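You operate a simulated robot arm through the tools that you are given. There is no shell and no other tool. Be economical: measure what you need, move in short steps, check, and stop when the job is done.

You are at the controls of a simulated robot arm. One attempt, no reset.

JOB
Switch off, then tighten the long chain until the round gauge shows 4.
Fine: green lever to FREE to turn the orange knob, back to HOLD after. Where these are worked on the way, their far stop is far enough and under half their travel is too little: green lever.

It is judged by the outcome, as a careful person would: the job done as asked, and still so three seconds after it is handed in. It fails if anything else is knocked over, pushed out of place, dropped, spilled or broken.

ROBOT AND FRAMES
A 6-joint arm with a two-finger parallel gripper on a trunk, on a base that drives. Base frame: it is fixed to the floor where the robot stands at the start and does not move with it; the origin is under the middle of the robot, x ahead of it, y to its left, z up. Lengths are in mm, angles in degrees, forces in N, time in s.
With the tool pointing down near the work surface it reaches from about 320 to 700 mm from the robot's upright axis, wherever it stands. Its first joint turns from -166.0 to 166.0 degrees. Places, roughly: black lever [-2800, -1800, 600]; black-topped brass cap [-500, -600, 700]; blue knob [-2400, -2200, 800]; blue lever [-2600, -2200, 700]; blue-topped brass cap [-600, -600, 800]; gear case [-2300, -2500, 500]; green lever [-700, -400, 1000]; green-topped brass cap [-700, -800, 200]; main switch [500, 0, 900]; orange knob [-600, -400, 1100]; red hand wheel [-2600, -1900, 800]; red knob [-2400, -2200, 800]; red lever [-2600, -2400, 700]; red-topped brass cap [-700, -500, 700]; round gauge [-700, -400, 1200]; white knob [-600, -400, 500]. Payload 4.1 kg.
The tool frame sits at the grasp point between the pads (the TCP): z along the fingers, y along the line on which they close. The tips reach 23 mm beyond it. The gripper opens to 94 mm. The fingers are 38 mm wide and 10 mm thick; the gripper's body (54 by 96 mm) begins 39 mm behind the TCP.
Orientation is told as [roll, pitch, yaw] about the base's x, y, z axes, in that order, counted from this pose: with the fingers straight down and closing along the base's y, the tool's x points along the base's -x, its y along +y and its z along -z.

CONTROLS
- The arm moves only by the tool servo_tool. Its argument "commands" is a list of rows, each a list of 2 entries, a list of its own where there are three numbers: the shift along the tool's x, y, z in cm, then the turn, a rotation vector about the tool's x, y, z in degrees. In form: [[[dx, dy, dz], [wx, wy, wz]], ...]. A call has 1 to 8 rows; each row shifts and turns the commanded pose from where the row before left it, along the tool's axes as they then stand. "gripper" is the opening, from 0 (shut) to 1 (fully open), set as the call begins (left out, the last holds). A row lasts 0.2 s, in which the tool goes at most 50 mm and 8.6 degrees; a call with a longer step from one row to the next is refused whole, and so is a gripper value outside its range. A pose out of reach is approached as far as the arm can. The call stops where the force on the tool passes 90 N (or 10 N more than at its start, if that is more) or the arm is blocked; 0.2 s more then pass. The fingers move at their own pace (about 45 mm/s each) and stop on an object; they squeeze with about 31 N. The grip force told is the motor's: it shows also when the fingers shut on nothing. Time passes only in rows, and 0.2 s behind the last, so rows that do not move let the fingers close. It gives the time, the measured TCP pose, the force on the tool (base axes), the opening and the grip force at its end, in the units of the frame above (readings bear some noise), with the torque about the TCP (base axes, N m) and any sound that the robot's microphone picked up.
- Cameras (640 x 400 px; columns grow to the right, rows downward): "scene" is now at [-43, 82.1, 1457.7]; the picture's right is [-0.98, -0.20, -0.00], its down [-0.13, 0.64, -0.75] and it looks along [0.15, -0.74, -0.66] (base axes); focal length 214 px, centre (320, 200). "wrist" rides on the gripper at [86, 16, -74] in the tool frame; the picture's right is [-0.18, 0.98, 0.00], its down [-0.58, -0.11, -0.81] and it looks along [-0.79, -0.15, 0.59] (tool axes); focal length 243 px, centre (320, 200). There is no depth. A picture from a camera that has moved, and an enlarged one, comes with that camera's place and axes in the base frame and with its lens.
- capture(camera): a new picture of that camera. It takes no simulated time.
- move_column(by): slides the trunk up (or, below 0, down) by that many mm; the arm and the scene camera ride with it, the base frame stays. It gives what a move gives, with no picture.
- drive_base(legs): drives the robot by 1 to 6 legs, each [ahead, turn to the left] in mm and degrees, along the robot's own axes; the way and the turn of a leg run together, so that a leg with both is an arc; at most 1500 mm and 180 degrees a leg. The arm and the cameras ride along, it lands a little off, and it stops where it bumps. It gives what a move gives.
- head_to(pan, tilt): turns the head with the scene camera to pan (to the left, within 155 degrees either way) and tilt (down, from -29 to 69), counted from straight ahead of the robot. It gives what a move gives.
- enlarge(camera, box): a new picture of the part [left, top, right, bottom] of that camera's present view, enlarged. It takes no simulated time.
- job_done(): hands the job in; it is judged then, once.

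Go step by step. Nothing tells you exact positions but the pictures and the camera data: compare them with the known pose of the tool, close in by small moves and look again before you grip or let go. The budget is 120 turns and 98 pictures, counting those below and the enlarged ones. Unless the task says otherwise, let go and move clear before handing in, and close with one line.

The tools are called by a JSON object that holds its "fn" and its "kwargs". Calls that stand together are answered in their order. servo_tool: Moves the arm, as the interface text tells. Its arguments: {"type":"object","properties":{"commands":{"type":"array","items":{"type":"array"}},"gripper":{"type":"number"}},"required":["commands"]} The other tools are called the same way: move_column (by) slides the trunk up or down; drive_base (legs) drives the base; head_to (pan, tilt) turns the head that bears the scene camera; capture (camera) takes a picture; enlarge (camera, box) takes an enlarged picture of a part of a camera's view; job_done () hands the job in.

At the start:

```text
t: 0.0
tool_pos: [-233.8, -184.8, 1288.5]
ee_rot: [0.0, 0.1, 0.1]
contact_force: [0.3, 0.5, 0.7]
torque: [0.02, -0.03, 0.02]
gripper_width: 94.0
grasp_force: 0.0
trunk travel left (down, up): [-419.0, 171.0]
robot x, y, heading: [-1.4, 1.6, -0.2]
head pan, tilt: [-78.7, 41.0]
```

scene: 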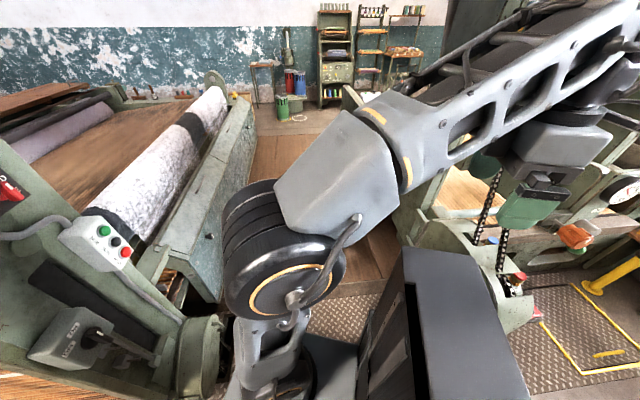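
wrist: 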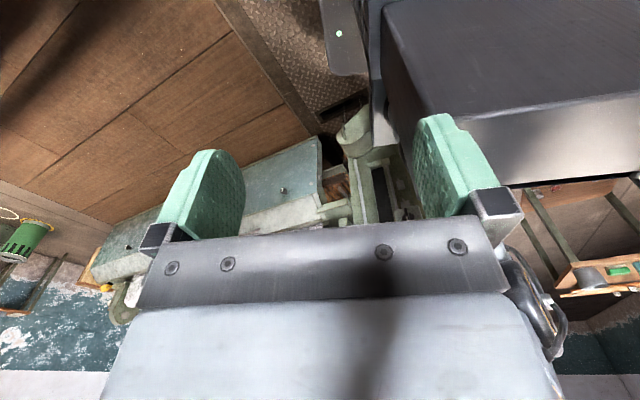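

I see a loom-like machine on the left with a switch box, and the chain area on the right partly hidden by the arm. I will first look at the switch and the chain.

{"fn": "head_to", "kwargs": {"pan": -5, "tilt": 40}}

{"fn": "capture", "kwargs": {"camera": "scene"}}

{"fn": "head_to", "kwargs": {"pan": -135, "tilt": 40}}

{"fn": "capture", "kwargs": {"camera": "scene"}}

```text
t: 1.5
tool_pos: [-232.7, -184.9, 1288.0]
ee_rot: [0.0, 0.0, 0.0]
contact_force: [0.5, -0.2, -0.4]
torque: [-0.01, -0.01, -0.03]
gripper_width: 94.1
grasp_force: 0.1
trunk travel left (down, up): [-419.0, 171.0]
robot x, y, heading: [-0.8, 3.2, 0.0]
head pan, tilt: [-5.0, 40.0]
```

```text
95 pictures are left
camera scene: at [25.1, 157.4, 1459.2], right [-0.09, -1.0, 0.0], down [-0.64, 0.06, -0.77], along [0.76, -0.07, -0.64], focal length 214 px, centre (320, 200)
```

scene: 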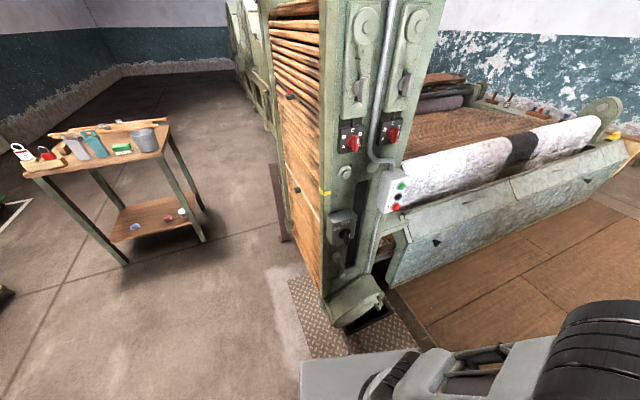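

```text
t: 3.6
tool_pos: [-232.0, -185.2, 1290.0]
ee_rot: [-0.1, 0.1, 0.0]
contact_force: [-0.7, -0.5, 0.0]
torque: [0.0, 0.02, -0.01]
gripper_width: 93.9
grasp_force: 0.0
trunk travel left (down, up): [-419.0, 171.0]
robot x, y, heading: [1.0, -2.3, -0.2]
head pan, tilt: [-135.0, 40.0]
```

```text
94 pictures are left
camera scene: at [-119.7, 104.7, 1459.2], right [-0.71, 0.71, 0.0], down [0.45, 0.45, -0.77], along [-0.54, -0.54, -0.64], focal length 214 px, centre (320, 200)
```

scene: 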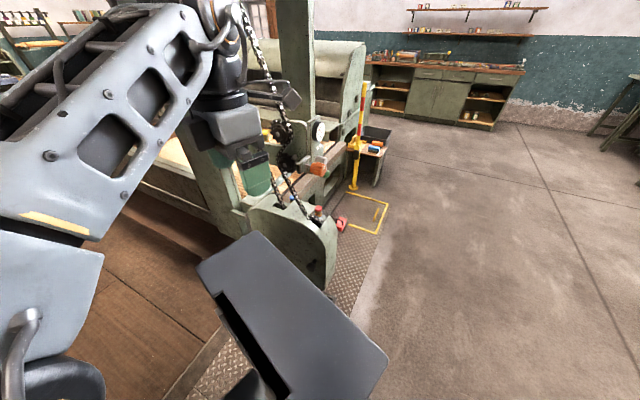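

The chain, a round gauge and an orange knob are around (310,150). I'll enlarge there, then look at the switch panel.

{"fn": "enlarge", "kwargs": {"camera": "scene", "box": [220, 50, 420, 260]}}

{"fn": "head_to", "kwargs": {"pan": -5, "tilt": 40}}

{"fn": "enlarge", "kwargs": {"camera": "scene", "box": [290, 90, 450, 290]}}

```text
1.90 times, centred on (320, 155) of scene
camera zoom: at [-119.7, 104.7, 1459.2], right [-0.71, 0.71, 0.0], down [0.45, 0.45, -0.77], along [-0.54, -0.54, -0.64], focal length 408 px, centre (320, 286)
```

zoom: 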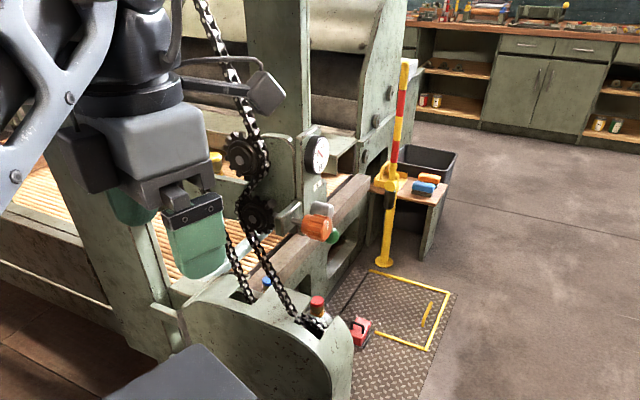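

```text
t: 5.7
tool_pos: [-232.9, -185.2, 1287.9]
ee_rot: [0.0, 0.0, 0.1]
contact_force: [0.5, 1.3, -0.4]
torque: [0.02, 0.0, -0.02]
gripper_width: 93.7
grasp_force: 0.1
trunk travel left (down, up): [-419.0, 171.0]
robot x, y, heading: [1.0, -2.0, 0.0]
head pan, tilt: [-5.0, 40.0]
```

```text
2.00 times, centred on (370, 190) of scene
camera zoom: at [25.1, 157.4, 1459.2], right [-0.09, -1.0, 0.0], down [-0.64, 0.06, -0.77], along [0.76, -0.07, -0.64], focal length 429 px, centre (220, 220)
```

zoom: 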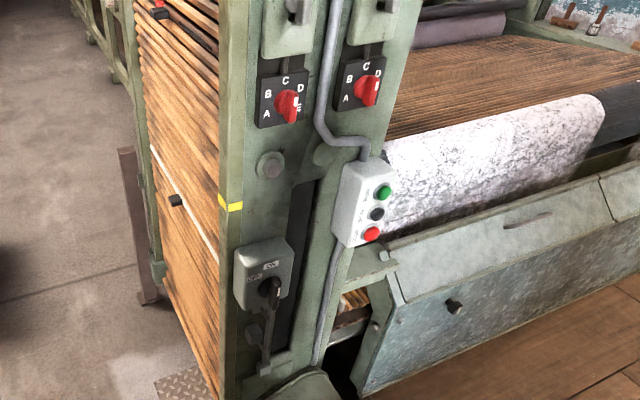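

The main switch is the grey box with ON marking near [530, 36, 900]. I'll zoom in on it.

{"fn": "enlarge", "kwargs": {"camera": "scene", "box": [310, 190, 380, 280]}}

{"fn": "move_column", "kwargs": {"by": -300}}

{"fn": "head_to", "kwargs": {"pan": -5, "tilt": 25}}

{"fn": "capture", "kwargs": {"camera": "scene"}}

```text
4.44 times, centred on (345, 235) of scene
camera zoom: at [25.1, 157.4, 1459.2], right [-0.09, -1.0, 0.0], down [-0.64, 0.06, -0.77], along [0.76, -0.07, -0.64], focal length 953 px, centre (209, 44)
```

zoom: 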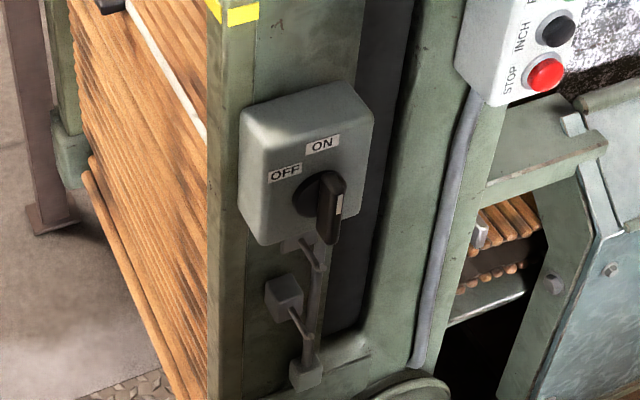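

```text
t: 8.7
tool_pos: [-228.6, -183.1, 1002.2]
ee_rot: [-1.2, 1.8, 0.1]
contact_force: [-0.3, 0.8, -0.2]
torque: [0.02, 0.02, 0.03]
gripper_width: 93.9
grasp_force: 0.1
trunk travel left (down, up): [-119.0, 471.0]
robot x, y, heading: [3.0, 1.5, -0.0]
head pan, tilt: [-5.0, 40.0]
```

```text
t: 9.4
tool_pos: [-228.9, -182.9, 1001.0]
ee_rot: [-1.2, 1.9, 0.0]
contact_force: [0.4, -1.5, 0.5]
torque: [0.03, -0.01, 0.05]
gripper_width: 93.5
grasp_force: 0.1
trunk travel left (down, up): [-119.0, 471.0]
robot x, y, heading: [0.9, 1.0, -0.3]
head pan, tilt: [-5.0, 25.0]
```

```text
90 pictures are left
camera scene: at [32.1, 156.7, 1182.4], right [-0.09, -1.0, 0.0], down [-0.42, 0.04, -0.91], along [0.9, -0.08, -0.42], focal length 214 px, centre (320, 200)
```

scene: 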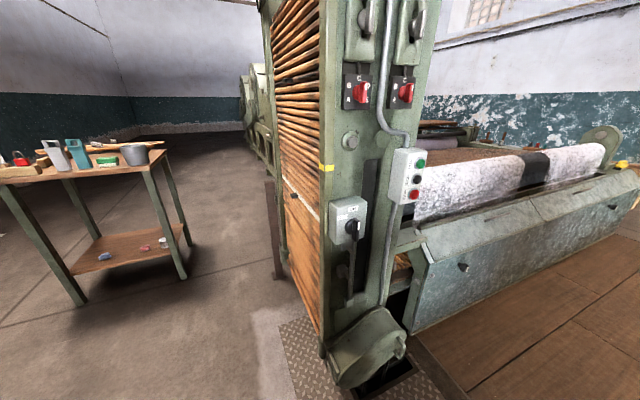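

The main switch knob triangulates to about [541, 20, 852], pointing to ON (up), with OFF to its left. I'll swing the arm around to the front by the right side, in stages.

{"fn": "servo_tool", "kwargs": {"commands": [[[-2.78, -3.04, 0], [0, 0, -8]], [[-2.78, -3.04, 0], [0, 0, -8]], [[-2.78, -3.04, 0], [0, 0, -8]], [[-2.78, -3.04, 0], [0, 0, -8]], [[-2.78, -3.04, 0], [0, 0, -8]], [[-2.78, -3.04, 0], [0, 0, -8]], [[-2.78, -3.04, 0], [0, 0, -8]], [[-2.78, -3.04, 0], [0, 0, -8]]]}}

{"fn": "capture", "kwargs": {"camera": "scene"}}

```text
t: 11.2
tool_pos: [61.6, -290.5, 990.6]
ee_rot: [-0.1, 0.0, 64.1]
contact_force: [-0.6, 0.2, 0.4]
torque: [0.0, 0.0, 0.02]
gripper_width: 94.0
grasp_force: 0.0
trunk travel left (down, up): [-119.0, 471.0]
robot x, y, heading: [-2.2, 1.3, 0.0]
head pan, tilt: [-5.0, 25.0]
```

```text
89 pictures are left
camera scene: at [32.0, 156.7, 1182.5], right [-0.09, -1.0, 0.0], down [-0.42, 0.04, -0.91], along [0.9, -0.08, -0.42], focal length 214 px, centre (320, 200)
```

scene: 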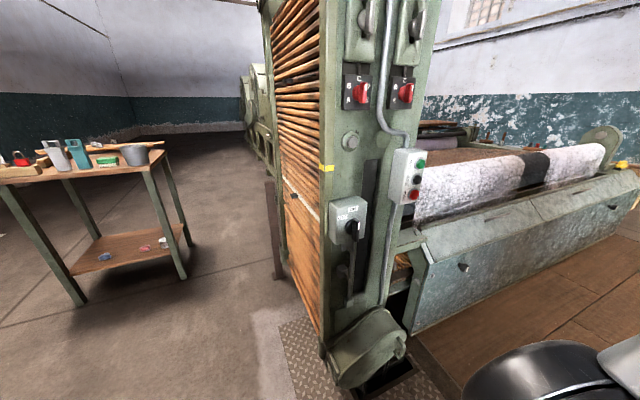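

The swing goes clear of everything; continue it toward the front.

{"fn": "servo_tool", "kwargs": {"commands": [[[-2.78, -3.04, 0], [0, 0, -8]], [[-2.78, -3.04, 0], [0, 0, -8]], [[-2.78, -3.04, 0], [0, 0, -8]], [[-2.78, -3.04, 0], [0, 0, -8]], [[-2.78, -3.04, 0], [0, 0, -8]], [[-2.78, -3.04, 0], [0, 0, -8]], [[-2.78, -3.04, 0], [0, 0, -8]], [[-2.78, -3.04, 0], [0, 0, -8]]]}}

{"fn": "capture", "kwargs": {"camera": "scene"}}

{"fn": "enlarge", "kwargs": {"camera": "scene", "box": [310, 170, 400, 260]}}

```text
t: 13.1
tool_pos: [285.8, -69.5, 989.1]
ee_rot: [0.0, 0.0, 128.0]
contact_force: [0.3, 0.0, -0.5]
torque: [0.01, 0.0, 0.0]
gripper_width: 93.9
grasp_force: 0.1
trunk travel left (down, up): [-119.0, 471.0]
robot x, y, heading: [-2.4, 2.5, 0.1]
head pan, tilt: [-5.0, 25.0]
```

```text
88 pictures are left
camera scene: at [32.2, 156.7, 1182.5], right [-0.09, -1.0, 0.0], down [-0.42, 0.04, -0.91], along [0.9, -0.08, -0.42], focal length 214 px, centre (320, 200)
```

scene: 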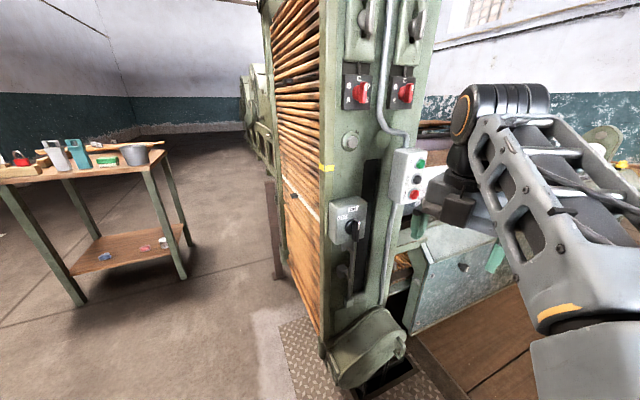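

```text
4.44 times, centred on (355, 215) of scene
camera zoom: at [32.2, 156.7, 1182.5], right [-0.09, -1.0, 0.0], down [-0.42, 0.04, -0.91], along [0.9, -0.08, -0.42], focal length 953 px, centre (164, 133)
```

zoom: 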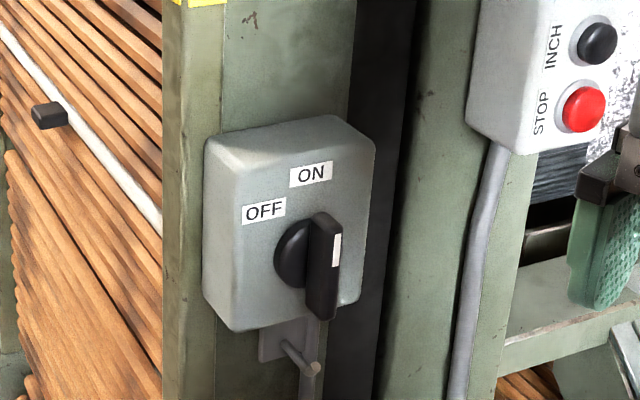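

The switch face is yawed about 18° toward -y, and the knob bar stands at about [518, 12, 861], vertical; OFF is ~50° to its left. I'll yaw the tool to that facing, then pitch it up to horizontal.

{"fn": "servo_tool", "kwargs": {"commands": [[[0, 0, 0], [0, 0, -8.6]], [[0, 0, 0], [0, 0, -8.6]], [[0, 0, 0], [0, 0, -8.6]], [[0, 0, 0], [0, 0, -8.6]], [[0, 0, 0], [0, 0, -8.6]], [[0, 0, 0], [0, 0, -8.6]], [[0, 0, 0], [0, 0, -8.6]], [[0, 0, 0], [0, 0, -8.6]]]}}

{"fn": "servo_tool", "kwargs": {"commands": [[[2, 0, 0], [0, 8.2, 0]], [[2, 0, 0], [0, 8.2, 0]], [[2, 0, 0], [0, 8.2, 0]], [[2, 0, 0], [0, 8.2, 0]], [[0, 0, 2], [0, 8.2, 0]], [[0, 0, 2], [0, 8.2, 0]], [[0, 0, 0], [0, 8.2, 0]], [[0, 0, 0], [0, 8.2, 0]]]}}

{"fn": "capture", "kwargs": {"camera": "scene"}}

```text
t: 14.8
tool_pos: [269.7, 94.4, 986.6]
ee_rot: [0.1, 0.0, -163.3]
contact_force: [0.8, 0.4, -0.2]
torque: [0.01, 0.01, 0.02]
gripper_width: 94.1
grasp_force: 0.1
out of reach, approached as far as the arm can: row 4, 5, 6, 7, 8
trunk travel left (down, up): [-119.0, 471.0]
robot x, y, heading: [0.2, 3.3, -0.1]
head pan, tilt: [-5.0, 25.0]
```

```text
t: 16.9
tool_pos: [400.0, 136.7, 934.7]
ee_rot: [1.8, 59.3, -161.5]
contact_force: [-0.5, 0.4, 0.1]
torque: [0.02, -0.01, -0.02]
gripper_width: 94.2
grasp_force: 0.1
trunk travel left (down, up): [-119.0, 471.0]
robot x, y, heading: [0.1, -0.5, -0.1]
head pan, tilt: [-5.0, 25.0]
stopped in row 8: the arm was blocked; the commanded pose is now the measured one
```

```text
86 pictures are left
camera scene: at [38.5, 157.2, 1183.8], right [-0.09, -1.0, 0.0], down [-0.43, 0.04, -0.9], along [0.9, -0.08, -0.43], focal length 214 px, centre (320, 200)
```

scene: 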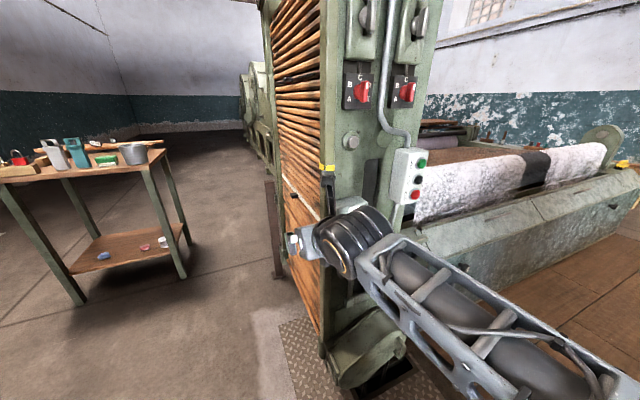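

The tool landed further left than planned because of reach limits. I'll slide right toward the switch axis and continue pitching.

{"fn": "servo_tool", "kwargs": {"commands": [[[0, 3, 0], [0, 0, 0]], [[0, 3, 0], [0, 0, 0]], [[0, 3, 0], [0, 0, 0]], [[0, 3, 0], [0, 0, 0]], [[0, 3, 0], [0, 4, 0]], [[0, 0, 0], [0, 8, 0]], [[0, 0, 0], [0, 8, 0]], [[0, 0, 0], [0, 8, 0]]]}}

{"fn": "capture", "kwargs": {"camera": "scene"}}

{"fn": "capture", "kwargs": {"camera": "wrist"}}

```text
t: 18.9
tool_pos: [429.4, 126.6, 894.6]
ee_rot: [2.4, 76.2, -158.4]
contact_force: [-0.5, -0.5, 0.4]
torque: [-0.02, -0.03, -0.03]
gripper_width: 94.0
grasp_force: 0.1
out of reach, approached as far as the arm can: row 1, 2, 3, 4, 5, 8
trunk travel left (down, up): [-119.0, 471.0]
robot x, y, heading: [0.8, -2.1, 0.1]
head pan, tilt: [-5.0, 25.0]
stopped in row 8: the arm was blocked; the commanded pose is now the measured one
```

```text
85 pictures are left
camera scene: at [38.6, 156.2, 1185.6], right [-0.09, -1.0, 0.0], down [-0.43, 0.04, -0.9], along [0.9, -0.08, -0.43], focal length 214 px, centre (320, 200)
```

scene: 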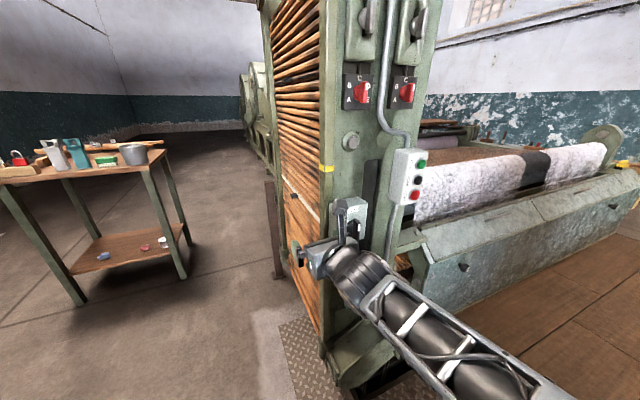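

```text
84 pictures are left
camera wrist: at [386.1, 94.5, 994.7], right [0.29, -0.94, -0.17], down [-0.9, -0.21, -0.37], along [0.32, 0.26, -0.91], focal length 243 px, centre (320, 200)
```

wrist: 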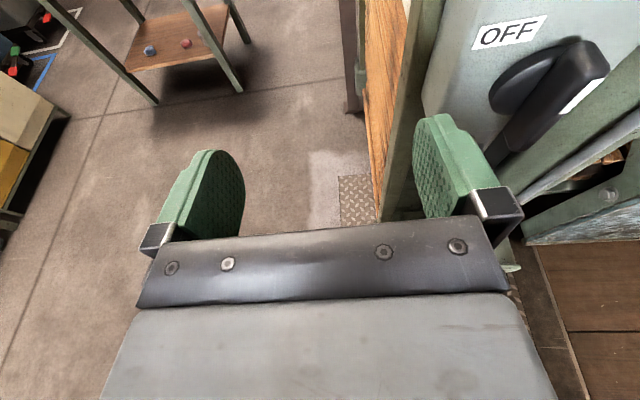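

The arm is too folded at this range, so I'll back the base up 200 mm for better reach.

{"fn": "drive_base", "kwargs": {"legs": [[-200, 0]]}}

{"fn": "servo_tool", "kwargs": {"commands": [[[0, 3, 0], [0, 0, 0]], [[0, 3, 0], [0, 0, 0]], [[0, 3, 0], [0, 0, 0]], [[0, 3, 0], [0, 0, 0]], [[0, 0, 0], [0, 7, 0]], [[0, 0, 0], [0, 7, 0]]]}}

{"fn": "capture", "kwargs": {"camera": "scene"}}

```text
t: 20.5
tool_pos: [226.4, 126.2, 890.0]
ee_rot: [2.5, 76.0, -158.2]
contact_force: [-1.0, -0.4, -0.9]
torque: [0.03, 0.04, 0.01]
gripper_width: 94.0
grasp_force: 0.1
trunk travel left (down, up): [-119.0, 471.0]
robot x, y, heading: [-200.9, -4.5, 0.3]
head pan, tilt: [-5.0, 25.0]
```

```text
t: 21.9
tool_pos: [261.5, 14.2, 893.2]
ee_rot: [120.7, 89.1, -39.9]
contact_force: [0.2, -0.1, 0.2]
torque: [0.04, -0.03, -0.03]
gripper_width: 93.9
grasp_force: 0.1
out of reach, approached as far as the arm can: row 1
trunk travel left (down, up): [-119.0, 471.0]
robot x, y, heading: [-208.1, 1.0, 0.2]
head pan, tilt: [-5.0, 25.0]
```

```text
83 pictures are left
camera scene: at [-171.4, 156.7, 1182.5], right [-0.09, -1.0, 0.0], down [-0.42, 0.04, -0.91], along [0.9, -0.08, -0.42], focal length 214 px, centre (320, 200)
```

scene: 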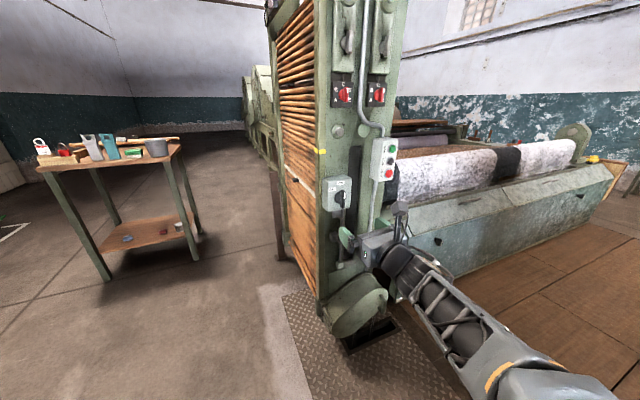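

Now the tool is horizontal at heading ~19°. I'll move to a pre-approach 60 mm short of the knob bar.

{"fn": "servo_tool", "kwargs": {"commands": [[[-0.64, 1.72, 3.5], [0, 0, 0]], [[-0.64, 1.72, 3.5], [0, 0, 0]], [[-0.64, 1.72, 3.5], [0, 0, 0]], [[-0.64, 1.72, 3.5], [0, 0, 0]], [[-0.64, 1.72, 3.5], [0, 0.9, 0]], [[0, 0, 0], [0, 0, 0]]]}}

{"fn": "capture", "kwargs": {"camera": "scene"}}

{"fn": "capture", "kwargs": {"camera": "wrist"}}

```text
t: 23.3
tool_pos: [453.3, -13.2, 864.7]
ee_rot: [150.2, 88.5, -10.5]
contact_force: [0.1, 0.4, -0.5]
torque: [0.02, 0.0, 0.02]
gripper_width: 94.0
grasp_force: 0.1
trunk travel left (down, up): [-119.0, 471.0]
robot x, y, heading: [-206.2, -3.2, -0.0]
head pan, tilt: [-5.0, 25.0]
```

```text
82 pictures are left
camera scene: at [-171.4, 156.7, 1182.5], right [-0.09, -1.0, 0.0], down [-0.42, 0.04, -0.91], along [0.9, -0.08, -0.42], focal length 214 px, centre (320, 200)
```

scene: 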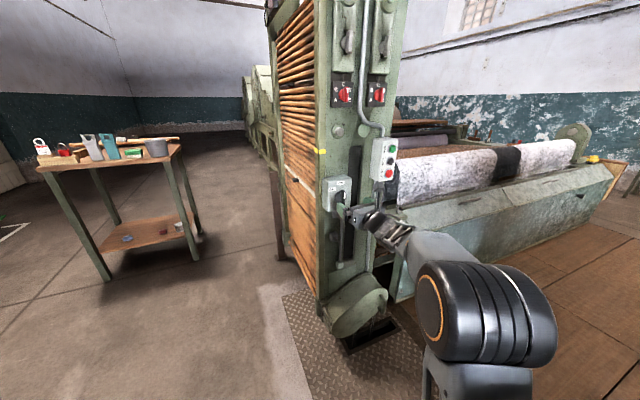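

```text
81 pictures are left
camera wrist: at [387.5, -52.5, 948.9], right [0.33, -0.93, -0.17], down [-0.78, -0.17, -0.6], along [0.53, 0.33, -0.78], focal length 243 px, centre (320, 200)
```

wrist: 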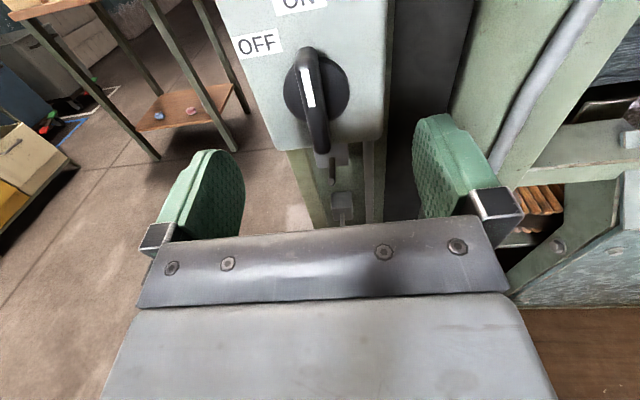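

The knob bar lies between the fingers, about 4 mm left of the tool axis. I'll move forward about 60 mm and look.

{"fn": "servo_tool", "kwargs": {"commands": [[[-0.3, -0.4, 2.5], [0, 0, 0]], [[0, 0, 2.0], [0, 0, 0]], [[0, 0, 1.5], [0, 0, 0]], [[0, 0, 0], [0, 0, 0]]]}}

{"fn": "capture", "kwargs": {"camera": "wrist"}}

{"fn": "enlarge", "kwargs": {"camera": "scene", "box": [310, 160, 400, 260]}}

```text
t: 24.3
tool_pos: [510.8, 10.9, 863.0]
ee_rot: [149.3, 88.6, -11.4]
contact_force: [0.7, -1.0, -0.7]
torque: [0.01, 0.0, 0.0]
gripper_width: 93.9
grasp_force: 0.1
trunk travel left (down, up): [-119.0, 471.0]
robot x, y, heading: [-205.6, -0.7, 0.1]
head pan, tilt: [-5.0, 25.0]
```

```text
80 pictures are left
camera wrist: at [443.2, -28.4, 947.6], right [0.33, -0.93, -0.17], down [-0.78, -0.17, -0.6], along [0.53, 0.33, -0.78], focal length 243 px, centre (320, 200)
```

wrist: 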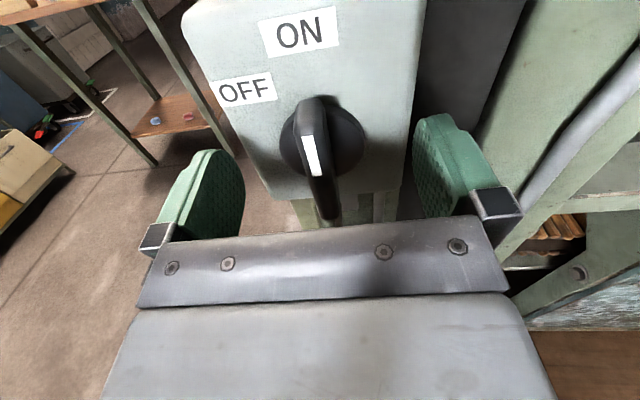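

```text
4.00 times, centred on (355, 210) of scene
camera zoom: at [-171.3, 156.7, 1182.5], right [-0.09, -1.0, 0.0], down [-0.42, 0.04, -0.91], along [0.9, -0.08, -0.42], focal length 858 px, centre (180, 160)
```

zoom: 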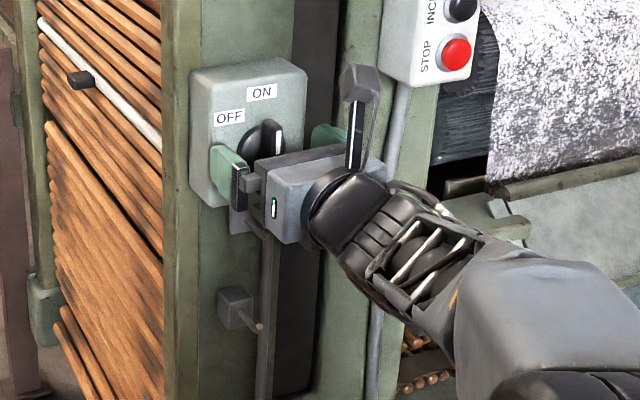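

The bar is centred between the fingers. Closing on it.

{"fn": "servo_tool", "kwargs": {"commands": [[[0.2, 0, 0], [0, 0, 0]], [[0, 0, 0], [0, 0, 0]], [[0, 0, 0], [0, 0, 0]], [[0, 0, 0], [0, 0, 0]], [[0, 0, 0], [0, 0, 0]], [[0, 0, 0], [0, 0, 0]]], "gripper": 0}}

{"fn": "capture", "kwargs": {"camera": "wrist"}}

```text
t: 25.7
tool_pos: [510.1, 12.0, 865.2]
ee_rot: [150.2, 88.5, -10.5]
contact_force: [1.1, -0.4, 1.0]
torque: [0.05, -0.26, -0.92]
gripper_width: 13.3
grasp_force: 45.1
trunk travel left (down, up): [-119.0, 471.0]
robot x, y, heading: [-204.4, 1.4, 0.4]
head pan, tilt: [-5.0, 25.0]
```

```text
78 pictures are left
camera wrist: at [443.7, -27.9, 949.5], right [0.33, -0.93, -0.17], down [-0.78, -0.17, -0.6], along [0.53, 0.33, -0.78], focal length 243 px, centre (320, 200)
```

wrist: 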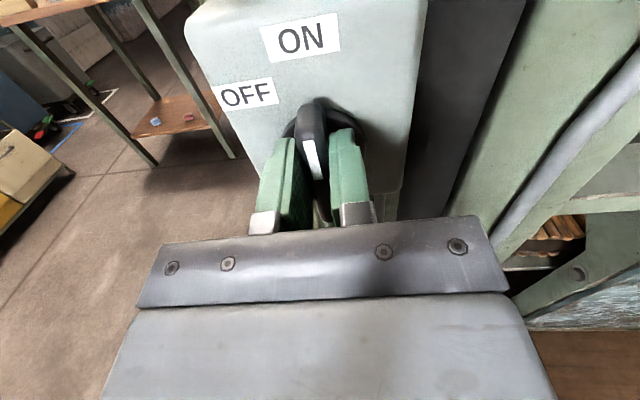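

Gripped at 13 mm. Now turn counter-clockwise (seen from the robot) toward OFF.

{"fn": "servo_tool", "kwargs": {"commands": [[[0, 0, 0], [0, 0, -8]], [[0, 0, 0], [0, 0, -8]], [[0, 0, 0], [0, 0, -8]], [[0, 0, 0], [0, 0, -8]], [[0, 0, 0], [0, 0, -8]]]}}

{"fn": "capture", "kwargs": {"camera": "wrist"}}

```text
t: 26.9
tool_pos: [511.0, 15.3, 864.1]
ee_rot: [90.2, 50.4, -69.5]
contact_force: [-40.9, 3.5, -3.4]
torque: [0.35, -0.82, -1.4]
gripper_width: 13.6
grasp_force: 45.0
out of reach, approached as far as the arm can: row 5
trunk travel left (down, up): [-119.0, 471.0]
robot x, y, heading: [-207.5, 2.9, 0.1]
head pan, tilt: [-5.0, 25.0]
stopped in row 5: the force on the tool passed its limit at 110 N (the readings are from after the stop); the commanded pose is now the measured one
```

```text
77 pictures are left
camera wrist: at [425.0, 29.3, 940.1], right [0.3, -0.82, 0.48], down [-0.66, -0.55, -0.52], along [0.69, -0.16, -0.7], focal length 243 px, centre (320, 200)
```

wrist: 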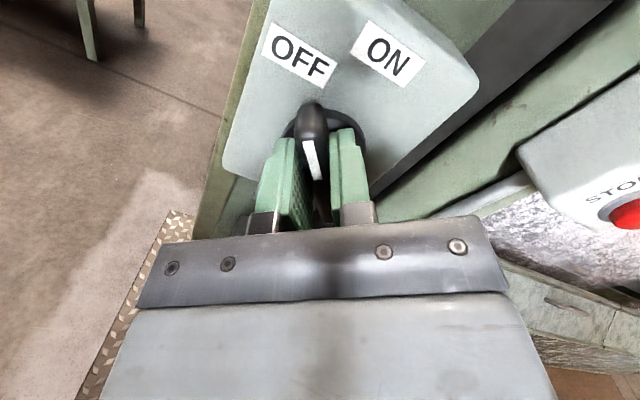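

The knob has followed about 39°, pointing just short of OFF, with some axial pressing. I'll ease back a little and continue the turn gently.

{"fn": "servo_tool", "kwargs": {"commands": [[[0, 0, -0.2], [0, 0, 0]], [[0, 0, 0], [0, 0, -3]], [[0, 0, 0], [0, 0, -3]], [[0, 0, 0], [0, 0, -3]]]}}

{"fn": "capture", "kwargs": {"camera": "wrist"}}

```text
t: 27.6
tool_pos: [509.2, 15.7, 863.5]
ee_rot: [88.9, 47.6, -69.7]
contact_force: [-47.7, 6.2, -1.5]
torque: [0.37, -0.8, -1.81]
gripper_width: 14.0
grasp_force: 44.9
out of reach, approached as far as the arm can: row 2, 3
trunk travel left (down, up): [-119.0, 471.0]
robot x, y, heading: [-205.4, 1.2, 0.3]
head pan, tilt: [-5.0, 25.0]
stopped in row 3: the force on the tool passed its limit at 104 N (the readings are from after the stop); the commanded pose is now the measured one
```

```text
76 pictures are left
camera wrist: at [424.3, 32.1, 938.9], right [0.31, -0.79, 0.53], down [-0.65, -0.58, -0.49], along [0.7, -0.19, -0.69], focal length 243 px, centre (320, 200)
```

wrist: 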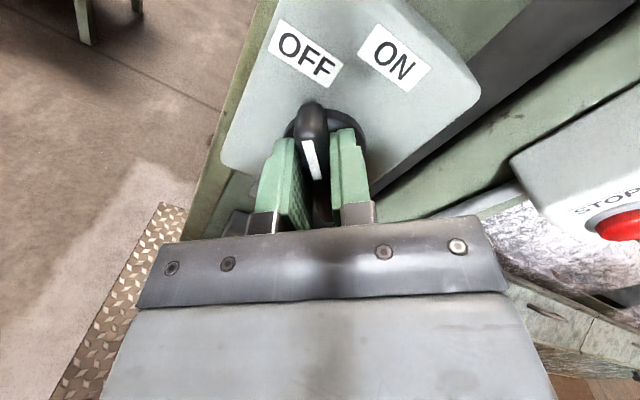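

The wrist joint is at its limit, so I'll release, back off, rotate the tool 180° clockwise and re-grip to finish the turn.

{"fn": "servo_tool", "kwargs": {"commands": [[[0, 0, 0], [0, 0, 0]], [[0, 0, 0], [0, 0, 0]], [[0, 0, 0], [0, 0, 0]], [[0, 0, -3.5], [0, 0, 0]], [[0, 0, -3.5], [0, 0, 0]], [[0, 0, 0], [0, 0, 8.5]], [[0, 0, 0], [0, 0, 8.5]], [[0, 0, 0], [0, 0, 8.5]]], "gripper": 0.8}}

{"fn": "capture", "kwargs": {"camera": "wrist"}}

```text
t: 28.1
tool_pos: [505.6, 24.9, 855.8]
ee_rot: [87.4, 47.5, -69.8]
contact_force: [-90.9, 17.6, -23.6]
torque: [0.18, -0.02, -1.39]
gripper_width: 43.2
grasp_force: 0.1
trunk travel left (down, up): [-119.0, 471.0]
robot x, y, heading: [-206.0, -4.3, 1.4]
head pan, tilt: [-5.0, 25.0]
stopped in row 2: the force on the tool passed its limit at 95 N (the readings are from after the stop); the commanded pose is now the measured one
```

```text
75 pictures are left
camera wrist: at [420.8, 40.3, 931.2], right [0.33, -0.78, 0.53], down [-0.64, -0.6, -0.48], along [0.69, -0.18, -0.7], focal length 243 px, centre (320, 200)
```

wrist: 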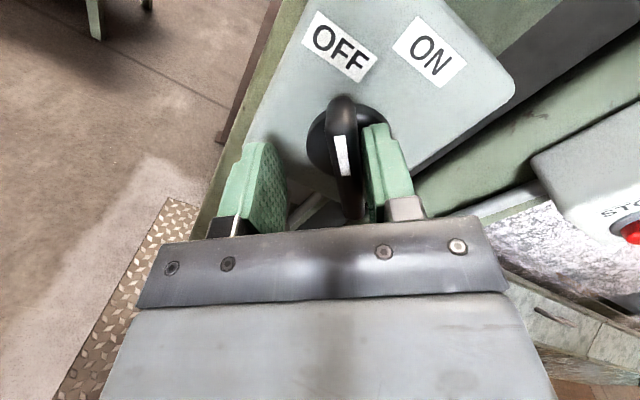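

The finger tips are pressing on the knob's disc; retreat straight back.

{"fn": "servo_tool", "kwargs": {"commands": [[[0, 0, -1.5], [0, 0, 0]], [[0, 0, -2.5], [0, 0, 0]], [[0, 0, -3], [0, 0, 0]], [[0, 0, 0], [0, 0, 0]]]}}

{"fn": "capture", "kwargs": {"camera": "wrist"}}

```text
t: 29.1
tool_pos: [449.1, -11.4, 862.8]
ee_rot: [87.3, 47.9, -70.3]
contact_force: [-0.1, 0.7, 0.1]
torque: [-0.03, 0.01, 0.01]
gripper_width: 75.3
grasp_force: 0.1
out of reach, approached as far as the arm can: row 2
trunk travel left (down, up): [-119.0, 471.0]
robot x, y, heading: [-208.3, 0.9, 0.5]
head pan, tilt: [-5.0, 25.0]
```

```text
74 pictures are left
camera wrist: at [365.4, 4.2, 939.6], right [0.33, -0.79, 0.52], down [-0.65, -0.59, -0.48], along [0.69, -0.18, -0.7], focal length 243 px, centre (320, 200)
```

wrist: 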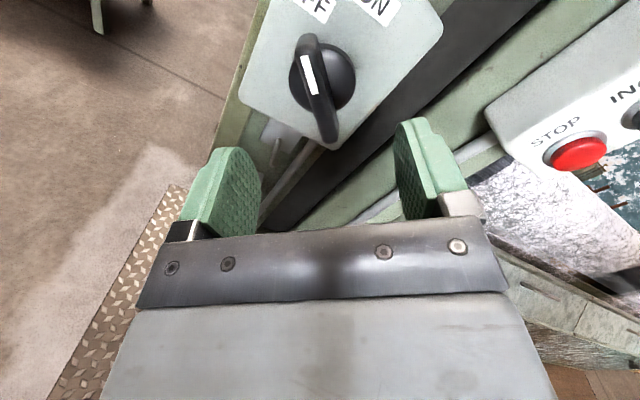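

Clear of the switch. Look at the knob from the scene camera.

{"fn": "enlarge", "kwargs": {"camera": "scene", "box": [315, 160, 375, 220]}}

```text
6.67 times, centred on (345, 190) of scene
camera zoom: at [-175.4, 157.1, 1182.5], right [-0.08, -1.0, 0.0], down [-0.42, 0.03, -0.91], along [0.9, -0.07, -0.42], focal length 1430 px, centre (153, 267)
```

zoom: 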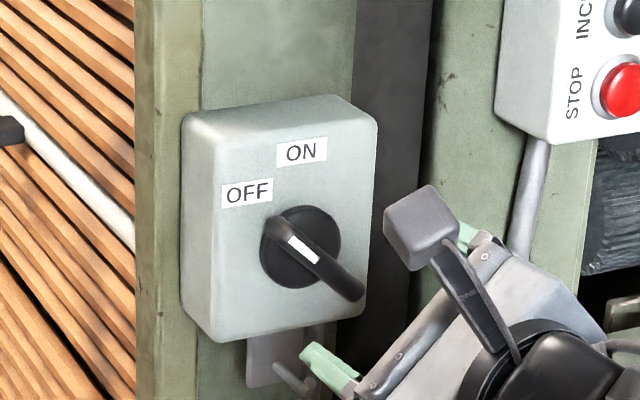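

The pointer stands at about 47°, essentially at OFF. To be sure it is on its stop I'll nudge the upper end of the bar further with closed fingers; first place them beside it.

{"fn": "servo_tool", "kwargs": {"commands": [[[1.8, 2.4, 0], [0, 0, 0]], [[0, 0, 0], [0, 0, 0]], [[0, 0, 0], [0, 0, 0]], [[0, 0, 0], [0, 0, 0]], [[0, 0, 0], [0, 0, 0]], [[0, 0, 3], [0, 0, 0]], [[0, 0, 3], [0, 0, 0]], [[0, 0, 0], [0, 0, 0]]], "gripper": 0}}

{"fn": "capture", "kwargs": {"camera": "wrist"}}

```text
t: 30.9
tool_pos: [506.9, 8.3, 888.0]
ee_rot: [87.8, 47.6, -70.2]
contact_force: [0.0, 0.1, -0.2]
torque: [0.04, -0.04, -0.01]
gripper_width: 0.0
grasp_force: 31.2
trunk travel left (down, up): [-119.0, 471.0]
robot x, y, heading: [-204.5, 2.9, 0.7]
head pan, tilt: [-5.0, 25.0]
```

```text
72 pictures are left
camera wrist: at [423.7, 24.1, 963.8], right [0.32, -0.79, 0.53], down [-0.65, -0.59, -0.48], along [0.69, -0.18, -0.7], focal length 243 px, centre (320, 200)
```

wrist: 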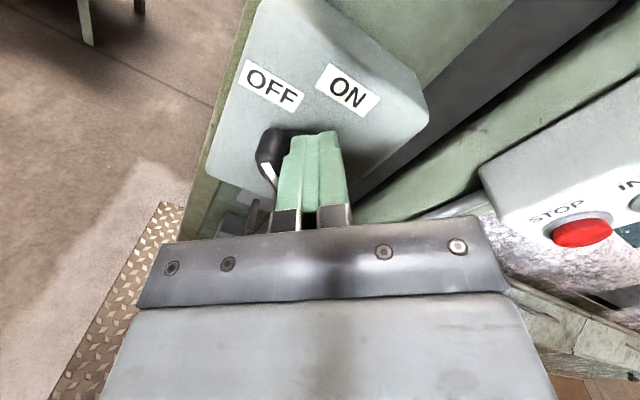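

The fingers stand beside the bar's upper end. Nudge toward OFF in small steps.

{"fn": "servo_tool", "kwargs": {"commands": [[[0, -0.4, 0], [0, 0, 0]], [[0, -0.3, 0], [0, 0, 0]], [[0, -0.3, 0], [0, 0, 0]]]}}

{"fn": "enlarge", "kwargs": {"camera": "scene", "box": [315, 160, 375, 220]}}

```text
t: 31.8
tool_pos: [503.2, 15.9, 885.3]
ee_rot: [88.4, 47.6, -69.7]
contact_force: [13.4, -5.1, 19.8]
torque: [-0.03, -0.73, -0.19]
gripper_width: 0.0
grasp_force: 31.1
trunk travel left (down, up): [-119.0, 471.0]
robot x, y, heading: [-208.4, 2.4, 0.6]
head pan, tilt: [-5.0, 25.0]
```

```text
6.67 times, centred on (345, 190) of scene
camera zoom: at [-175.5, 156.5, 1182.9], right [-0.08, -1.0, 0.0], down [-0.42, 0.03, -0.91], along [0.9, -0.07, -0.42], focal length 1430 px, centre (153, 267)
```

zoom: 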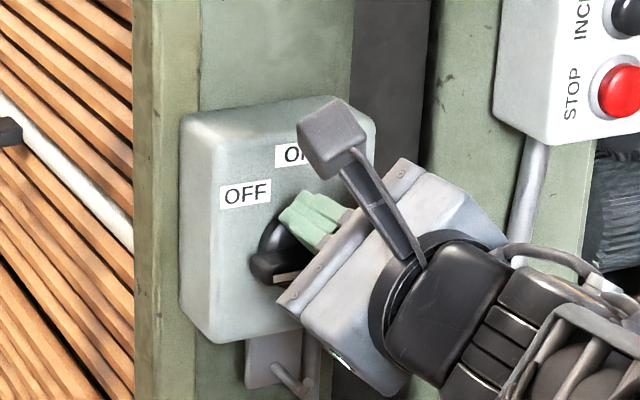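

The bar turned readily further, so it wasn't at a stop. Back off and look where it stands.

{"fn": "servo_tool", "kwargs": {"commands": [[[0, 0.3, -1], [0, 0, 0]], [[0, 0, -4], [0, 0, 0]], [[0, 3, -4], [0, 0, 0]], [[0, 4, 0], [0, 0, 0]]]}}

{"fn": "enlarge", "kwargs": {"camera": "scene", "box": [315, 160, 375, 220]}}

```text
t: 32.8
tool_pos: [443.5, -69.9, 930.9]
ee_rot: [87.6, 47.7, -70.2]
contact_force: [0.2, 0.3, -0.5]
torque: [0.02, 0.01, 0.02]
gripper_width: 0.0
grasp_force: 31.3
trunk travel left (down, up): [-119.0, 471.0]
robot x, y, heading: [-205.4, -1.3, 0.6]
head pan, tilt: [-5.0, 25.0]
```

```text
6.67 times, centred on (345, 190) of scene
camera zoom: at [-175.6, 157.2, 1182.4], right [-0.08, -1.0, 0.0], down [-0.42, 0.03, -0.91], along [0.9, -0.07, -0.42], focal length 1430 px, centre (153, 267)
```

zoom: 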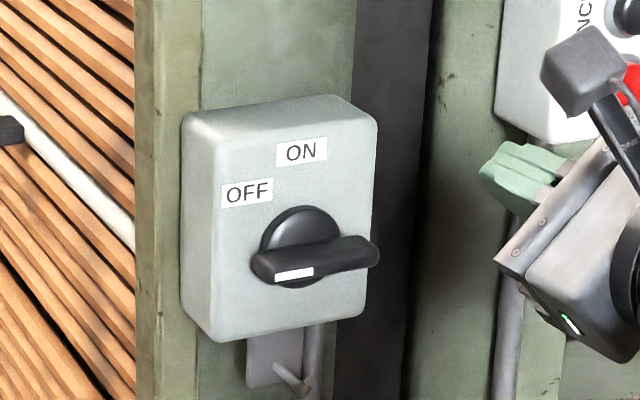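

The pointer is now at 90° left of ON (horizontal). I'll verify it's at its end stop by a gentle push down on its left end; first re-orient the tool upright.

{"fn": "servo_tool", "kwargs": {"commands": [[[0, 0, 0], [0, 0, 8.4]], [[0, 0, 0], [0, 0, 8.4]], [[0, 0, 0], [0, 0, 8.4]], [[0, 0, 0], [0, 0, 8.4]], [[0, 0, 0], [0, 0, 8.4]], [[-2, -3.75, 0], [0, 0, 0]], [[-1.6, -3.75, 0], [0, 0, 0]], [[0, 0, 3], [0, 0, 0]]]}}

{"fn": "capture", "kwargs": {"camera": "wrist"}}

```text
t: 34.5
tool_pos: [442.5, 12.5, 896.2]
ee_rot: [11.3, 88.5, -147.2]
contact_force: [-0.8, -0.4, 0.3]
torque: [-0.04, 0.02, 0.02]
gripper_width: 0.1
grasp_force: 31.2
trunk travel left (down, up): [-119.0, 471.0]
robot x, y, heading: [-207.1, 3.9, 0.5]
head pan, tilt: [-5.0, 25.0]
```

```text
69 pictures are left
camera wrist: at [381.5, -29.0, 983.7], right [0.36, -0.92, -0.18], down [-0.8, -0.2, -0.56], along [0.48, 0.34, -0.81], focal length 243 px, centre (320, 200)
```

wrist: 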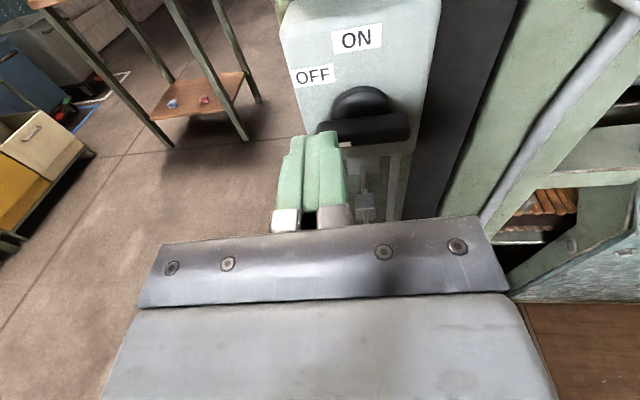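

Now forward beside/above the bar's left end, then press down gently.

{"fn": "servo_tool", "kwargs": {"commands": [[[0.2, 0, 3], [0, 0, 0]], [[0, 0, 3.1], [0, 0, 0]], [[0, 0, 0], [0, 0, 0]], [[-0.5, 0, 0], [0, 0, 0]], [[-0.4, 0, 0], [0, 0, 0]], [[-0.3, 0, 0], [0, 0, 0]], [[0, 0, 0], [0, 0, 0]]]}}

{"fn": "enlarge", "kwargs": {"camera": "scene", "box": [315, 160, 375, 220]}}

```text
t: 36.1
tool_pos: [497.2, 37.0, 884.3]
ee_rot: [12.5, 88.6, -146.1]
contact_force: [1.4, -0.2, 4.0]
torque: [0.05, -0.09, -0.04]
gripper_width: 0.0
grasp_force: 31.1
trunk travel left (down, up): [-119.0, 471.0]
robot x, y, heading: [-205.3, -2.8, 0.8]
head pan, tilt: [-5.0, 25.0]
```

```text
6.67 times, centred on (345, 190) of scene
camera zoom: at [-175.6, 157.1, 1182.5], right [-0.08, -1.0, 0.0], down [-0.42, 0.03, -0.91], along [0.9, -0.07, -0.42], focal length 1430 px, centre (153, 267)
```

zoom: 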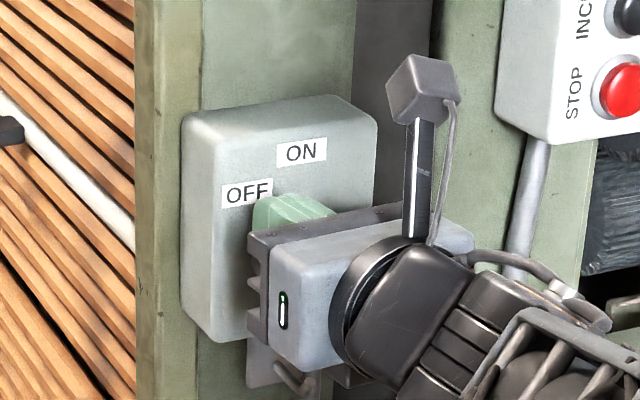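

Light contact (4 N up). Press a few mm more in small steps.

{"fn": "servo_tool", "kwargs": {"commands": [[[-0.2, 0, 0], [0, 0, 0]], [[-0.2, 0, 0], [0, 0, 0]], [[0, 0, 0], [0, 0, 0]]]}}

{"fn": "servo_tool", "kwargs": {"commands": [[[-0.2, 0, 0], [0, 0, 0]], [[-0.2, 0, 0], [0, 0, 0]], [[0, 0, 0], [0, 0, 0]]]}}

```text
t: 37.0
tool_pos: [496.3, 34.9, 885.0]
ee_rot: [23.4, 89.0, -135.0]
contact_force: [9.5, 2.2, 26.1]
torque: [0.32, -0.71, 0.21]
gripper_width: 0.0
grasp_force: 31.4
trunk travel left (down, up): [-119.0, 471.0]
robot x, y, heading: [-206.6, 0.7, 0.8]
head pan, tilt: [-5.0, 25.0]
```

```text
t: 37.8
tool_pos: [495.9, 36.6, 884.1]
ee_rot: [48.0, 89.1, -110.4]
contact_force: [18.1, 6.0, 39.0]
torque: [0.42, -1.17, -0.07]
gripper_width: 0.0
grasp_force: 30.7
trunk travel left (down, up): [-119.0, 471.0]
robot x, y, heading: [-205.2, 3.0, 0.6]
head pan, tilt: [-5.0, 25.0]
```

The bar doesn't yield at 39 N: it is on its stop at OFF. I'll withdraw, pull the arm in and look at the chain area.

{"fn": "servo_tool", "kwargs": {"commands": [[[1.5, 0, 0], [0, 0, 0]], [[0, 0, -4], [0, 0, 0]], [[0, 0, -4.5], [0, 0, 0]], [[0, 0, -4.5], [0, 0, 0]], [[0, 0, -4.5], [0, 0, 0]]], "gripper": 0.5}}

{"fn": "head_to", "kwargs": {"pan": -120, "tilt": 25}}

{"fn": "capture", "kwargs": {"camera": "scene"}}

```text
t: 39.0
tool_pos: [335.8, -30.2, 893.9]
ee_rot: [11.7, 88.4, -146.8]
contact_force: [0.0, 1.3, 0.0]
torque: [-0.02, -0.02, 0.04]
gripper_width: 47.1
grasp_force: 0.1
trunk travel left (down, up): [-119.0, 471.0]
robot x, y, heading: [-206.8, 0.4, 0.6]
head pan, tilt: [-5.0, 25.0]
```

```text
t: 40.9
tool_pos: [335.8, -30.3, 895.1]
ee_rot: [12.0, 88.6, -146.5]
contact_force: [0.7, 0.5, -0.6]
torque: [0.01, 0.02, -0.01]
gripper_width: 46.9
grasp_force: 0.1
trunk travel left (down, up): [-119.0, 471.0]
robot x, y, heading: [-203.2, -0.2, 0.7]
head pan, tilt: [-120.0, 25.0]
```

```text
67 pictures are left
camera scene: at [-312.5, 83.9, 1182.5], right [-0.87, 0.49, 0.0], down [0.21, 0.37, -0.91], along [-0.44, -0.79, -0.42], focal length 214 px, centre (320, 200)
```

scene: 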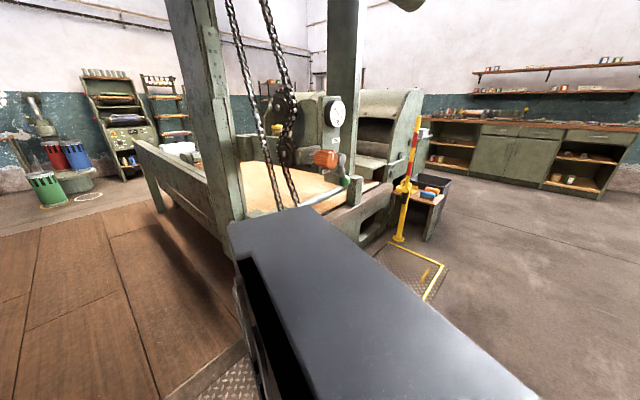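

I see the chains, gauge, orange knob and green lever. Enlarge.

{"fn": "enlarge", "kwargs": {"camera": "scene", "box": [240, 70, 400, 230]}}

{"fn": "enlarge", "kwargs": {"camera": "scene", "box": [285, 80, 365, 210]}}

```text
2.50 times, centred on (320, 150) of scene
camera zoom: at [-312.5, 83.9, 1182.5], right [-0.87, 0.49, 0.0], down [0.21, 0.37, -0.91], along [-0.44, -0.79, -0.42], focal length 536 px, centre (320, 325)
```

zoom: 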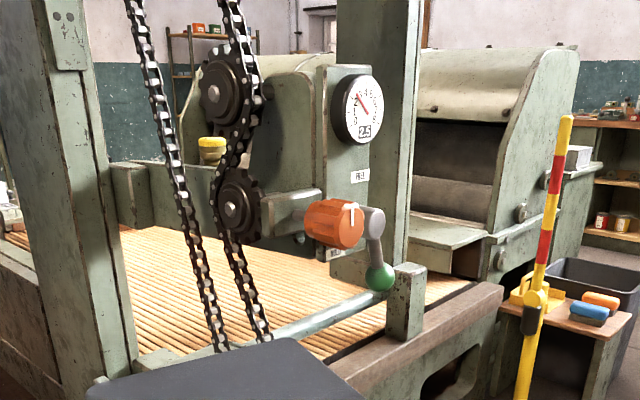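

```text
3.08 times, centred on (325, 145) of scene
camera zoom: at [-312.5, 83.9, 1182.5], right [-0.87, 0.49, 0.0], down [0.21, 0.37, -0.91], along [-0.44, -0.79, -0.42], focal length 660 px, centre (305, 369)
```

zoom: 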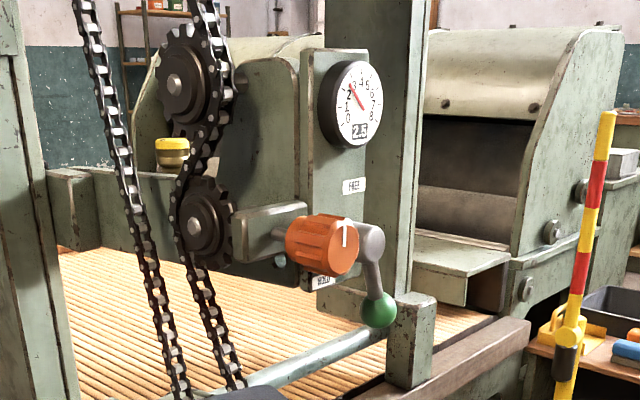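

Knob ≈[-583,-370,1048], gauge ≈[-659,-441,1147] reading 2.5; the panel faces azimuth ~108°. I'll raise the trunk, pull the arm in, and check behind before driving.

{"fn": "move_column", "kwargs": {"by": 190}}

{"fn": "servo_tool", "kwargs": {"commands": [[[0, 0, -4], [0, 0, 0]], [[0, 0, -4], [0, 0, 0]], [[0, 0, -2], [0, 0, 0]]]}}

{"fn": "head_to", "kwargs": {"pan": 154, "tilt": 35}}

{"fn": "capture", "kwargs": {"camera": "scene"}}

{"fn": "head_to", "kwargs": {"pan": -154, "tilt": 35}}

{"fn": "capture", "kwargs": {"camera": "scene"}}

```text
t: 43.0
tool_pos: [335.6, -30.7, 1085.1]
ee_rot: [11.9, 88.4, -146.8]
contact_force: [0.1, -0.4, 0.5]
torque: [-0.02, 0.0, 0.03]
gripper_width: 47.2
grasp_force: 0.0
trunk travel left (down, up): [-309.0, 281.0]
robot x, y, heading: [-206.7, 1.1, 0.4]
head pan, tilt: [-120.0, 25.0]
```

```text
t: 43.8
tool_pos: [240.1, -68.2, 1085.1]
ee_rot: [11.8, 88.5, -146.7]
contact_force: [0.4, 0.5, 0.2]
torque: [0.01, 0.0, -0.03]
gripper_width: 47.2
grasp_force: 0.0
trunk travel left (down, up): [-309.0, 281.0]
robot x, y, heading: [-206.9, 0.6, 0.7]
head pan, tilt: [-120.0, 25.0]
```

```text
t: 47.6
tool_pos: [241.3, -66.4, 1085.6]
ee_rot: [11.8, 88.5, -146.7]
contact_force: [-0.3, 0.2, -0.2]
torque: [0.02, 0.04, -0.02]
gripper_width: 47.0
grasp_force: 0.1
trunk travel left (down, up): [-309.0, 281.0]
robot x, y, heading: [-207.6, 1.4, 0.5]
head pan, tilt: [154.0, 35.0]
```

```text
64 pictures are left
camera scene: at [-346.9, 202.0, 1356.7], right [0.43, 0.9, 0.0], down [0.52, -0.25, -0.82], along [-0.74, 0.35, -0.57], focal length 214 px, centre (320, 200)
```

scene: 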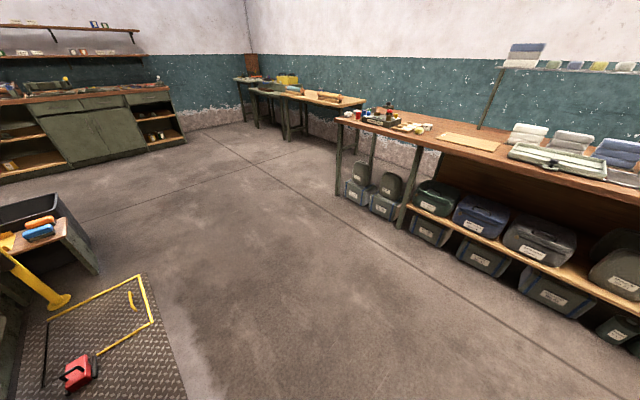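

```text
t: 51.7
tool_pos: [241.1, -67.5, 1084.4]
ee_rot: [11.8, 88.5, -146.7]
contact_force: [-0.3, 0.3, -0.5]
torque: [0.01, -0.02, 0.01]
gripper_width: 47.1
grasp_force: 0.1
trunk travel left (down, up): [-309.0, 281.0]
robot x, y, heading: [-206.0, -1.2, 0.9]
head pan, tilt: [-154.0, 35.0]
```

```text
63 pictures are left
camera scene: at [-346.1, 124.7, 1356.7], right [-0.45, 0.89, 0.0], down [0.51, 0.26, -0.82], along [-0.73, -0.37, -0.57], focal length 214 px, centre (320, 200)
```

scene: 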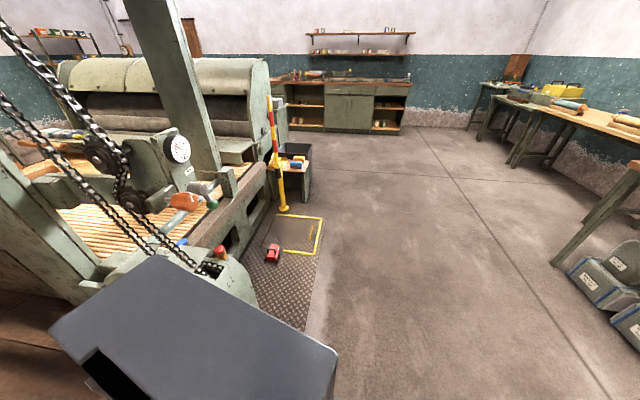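

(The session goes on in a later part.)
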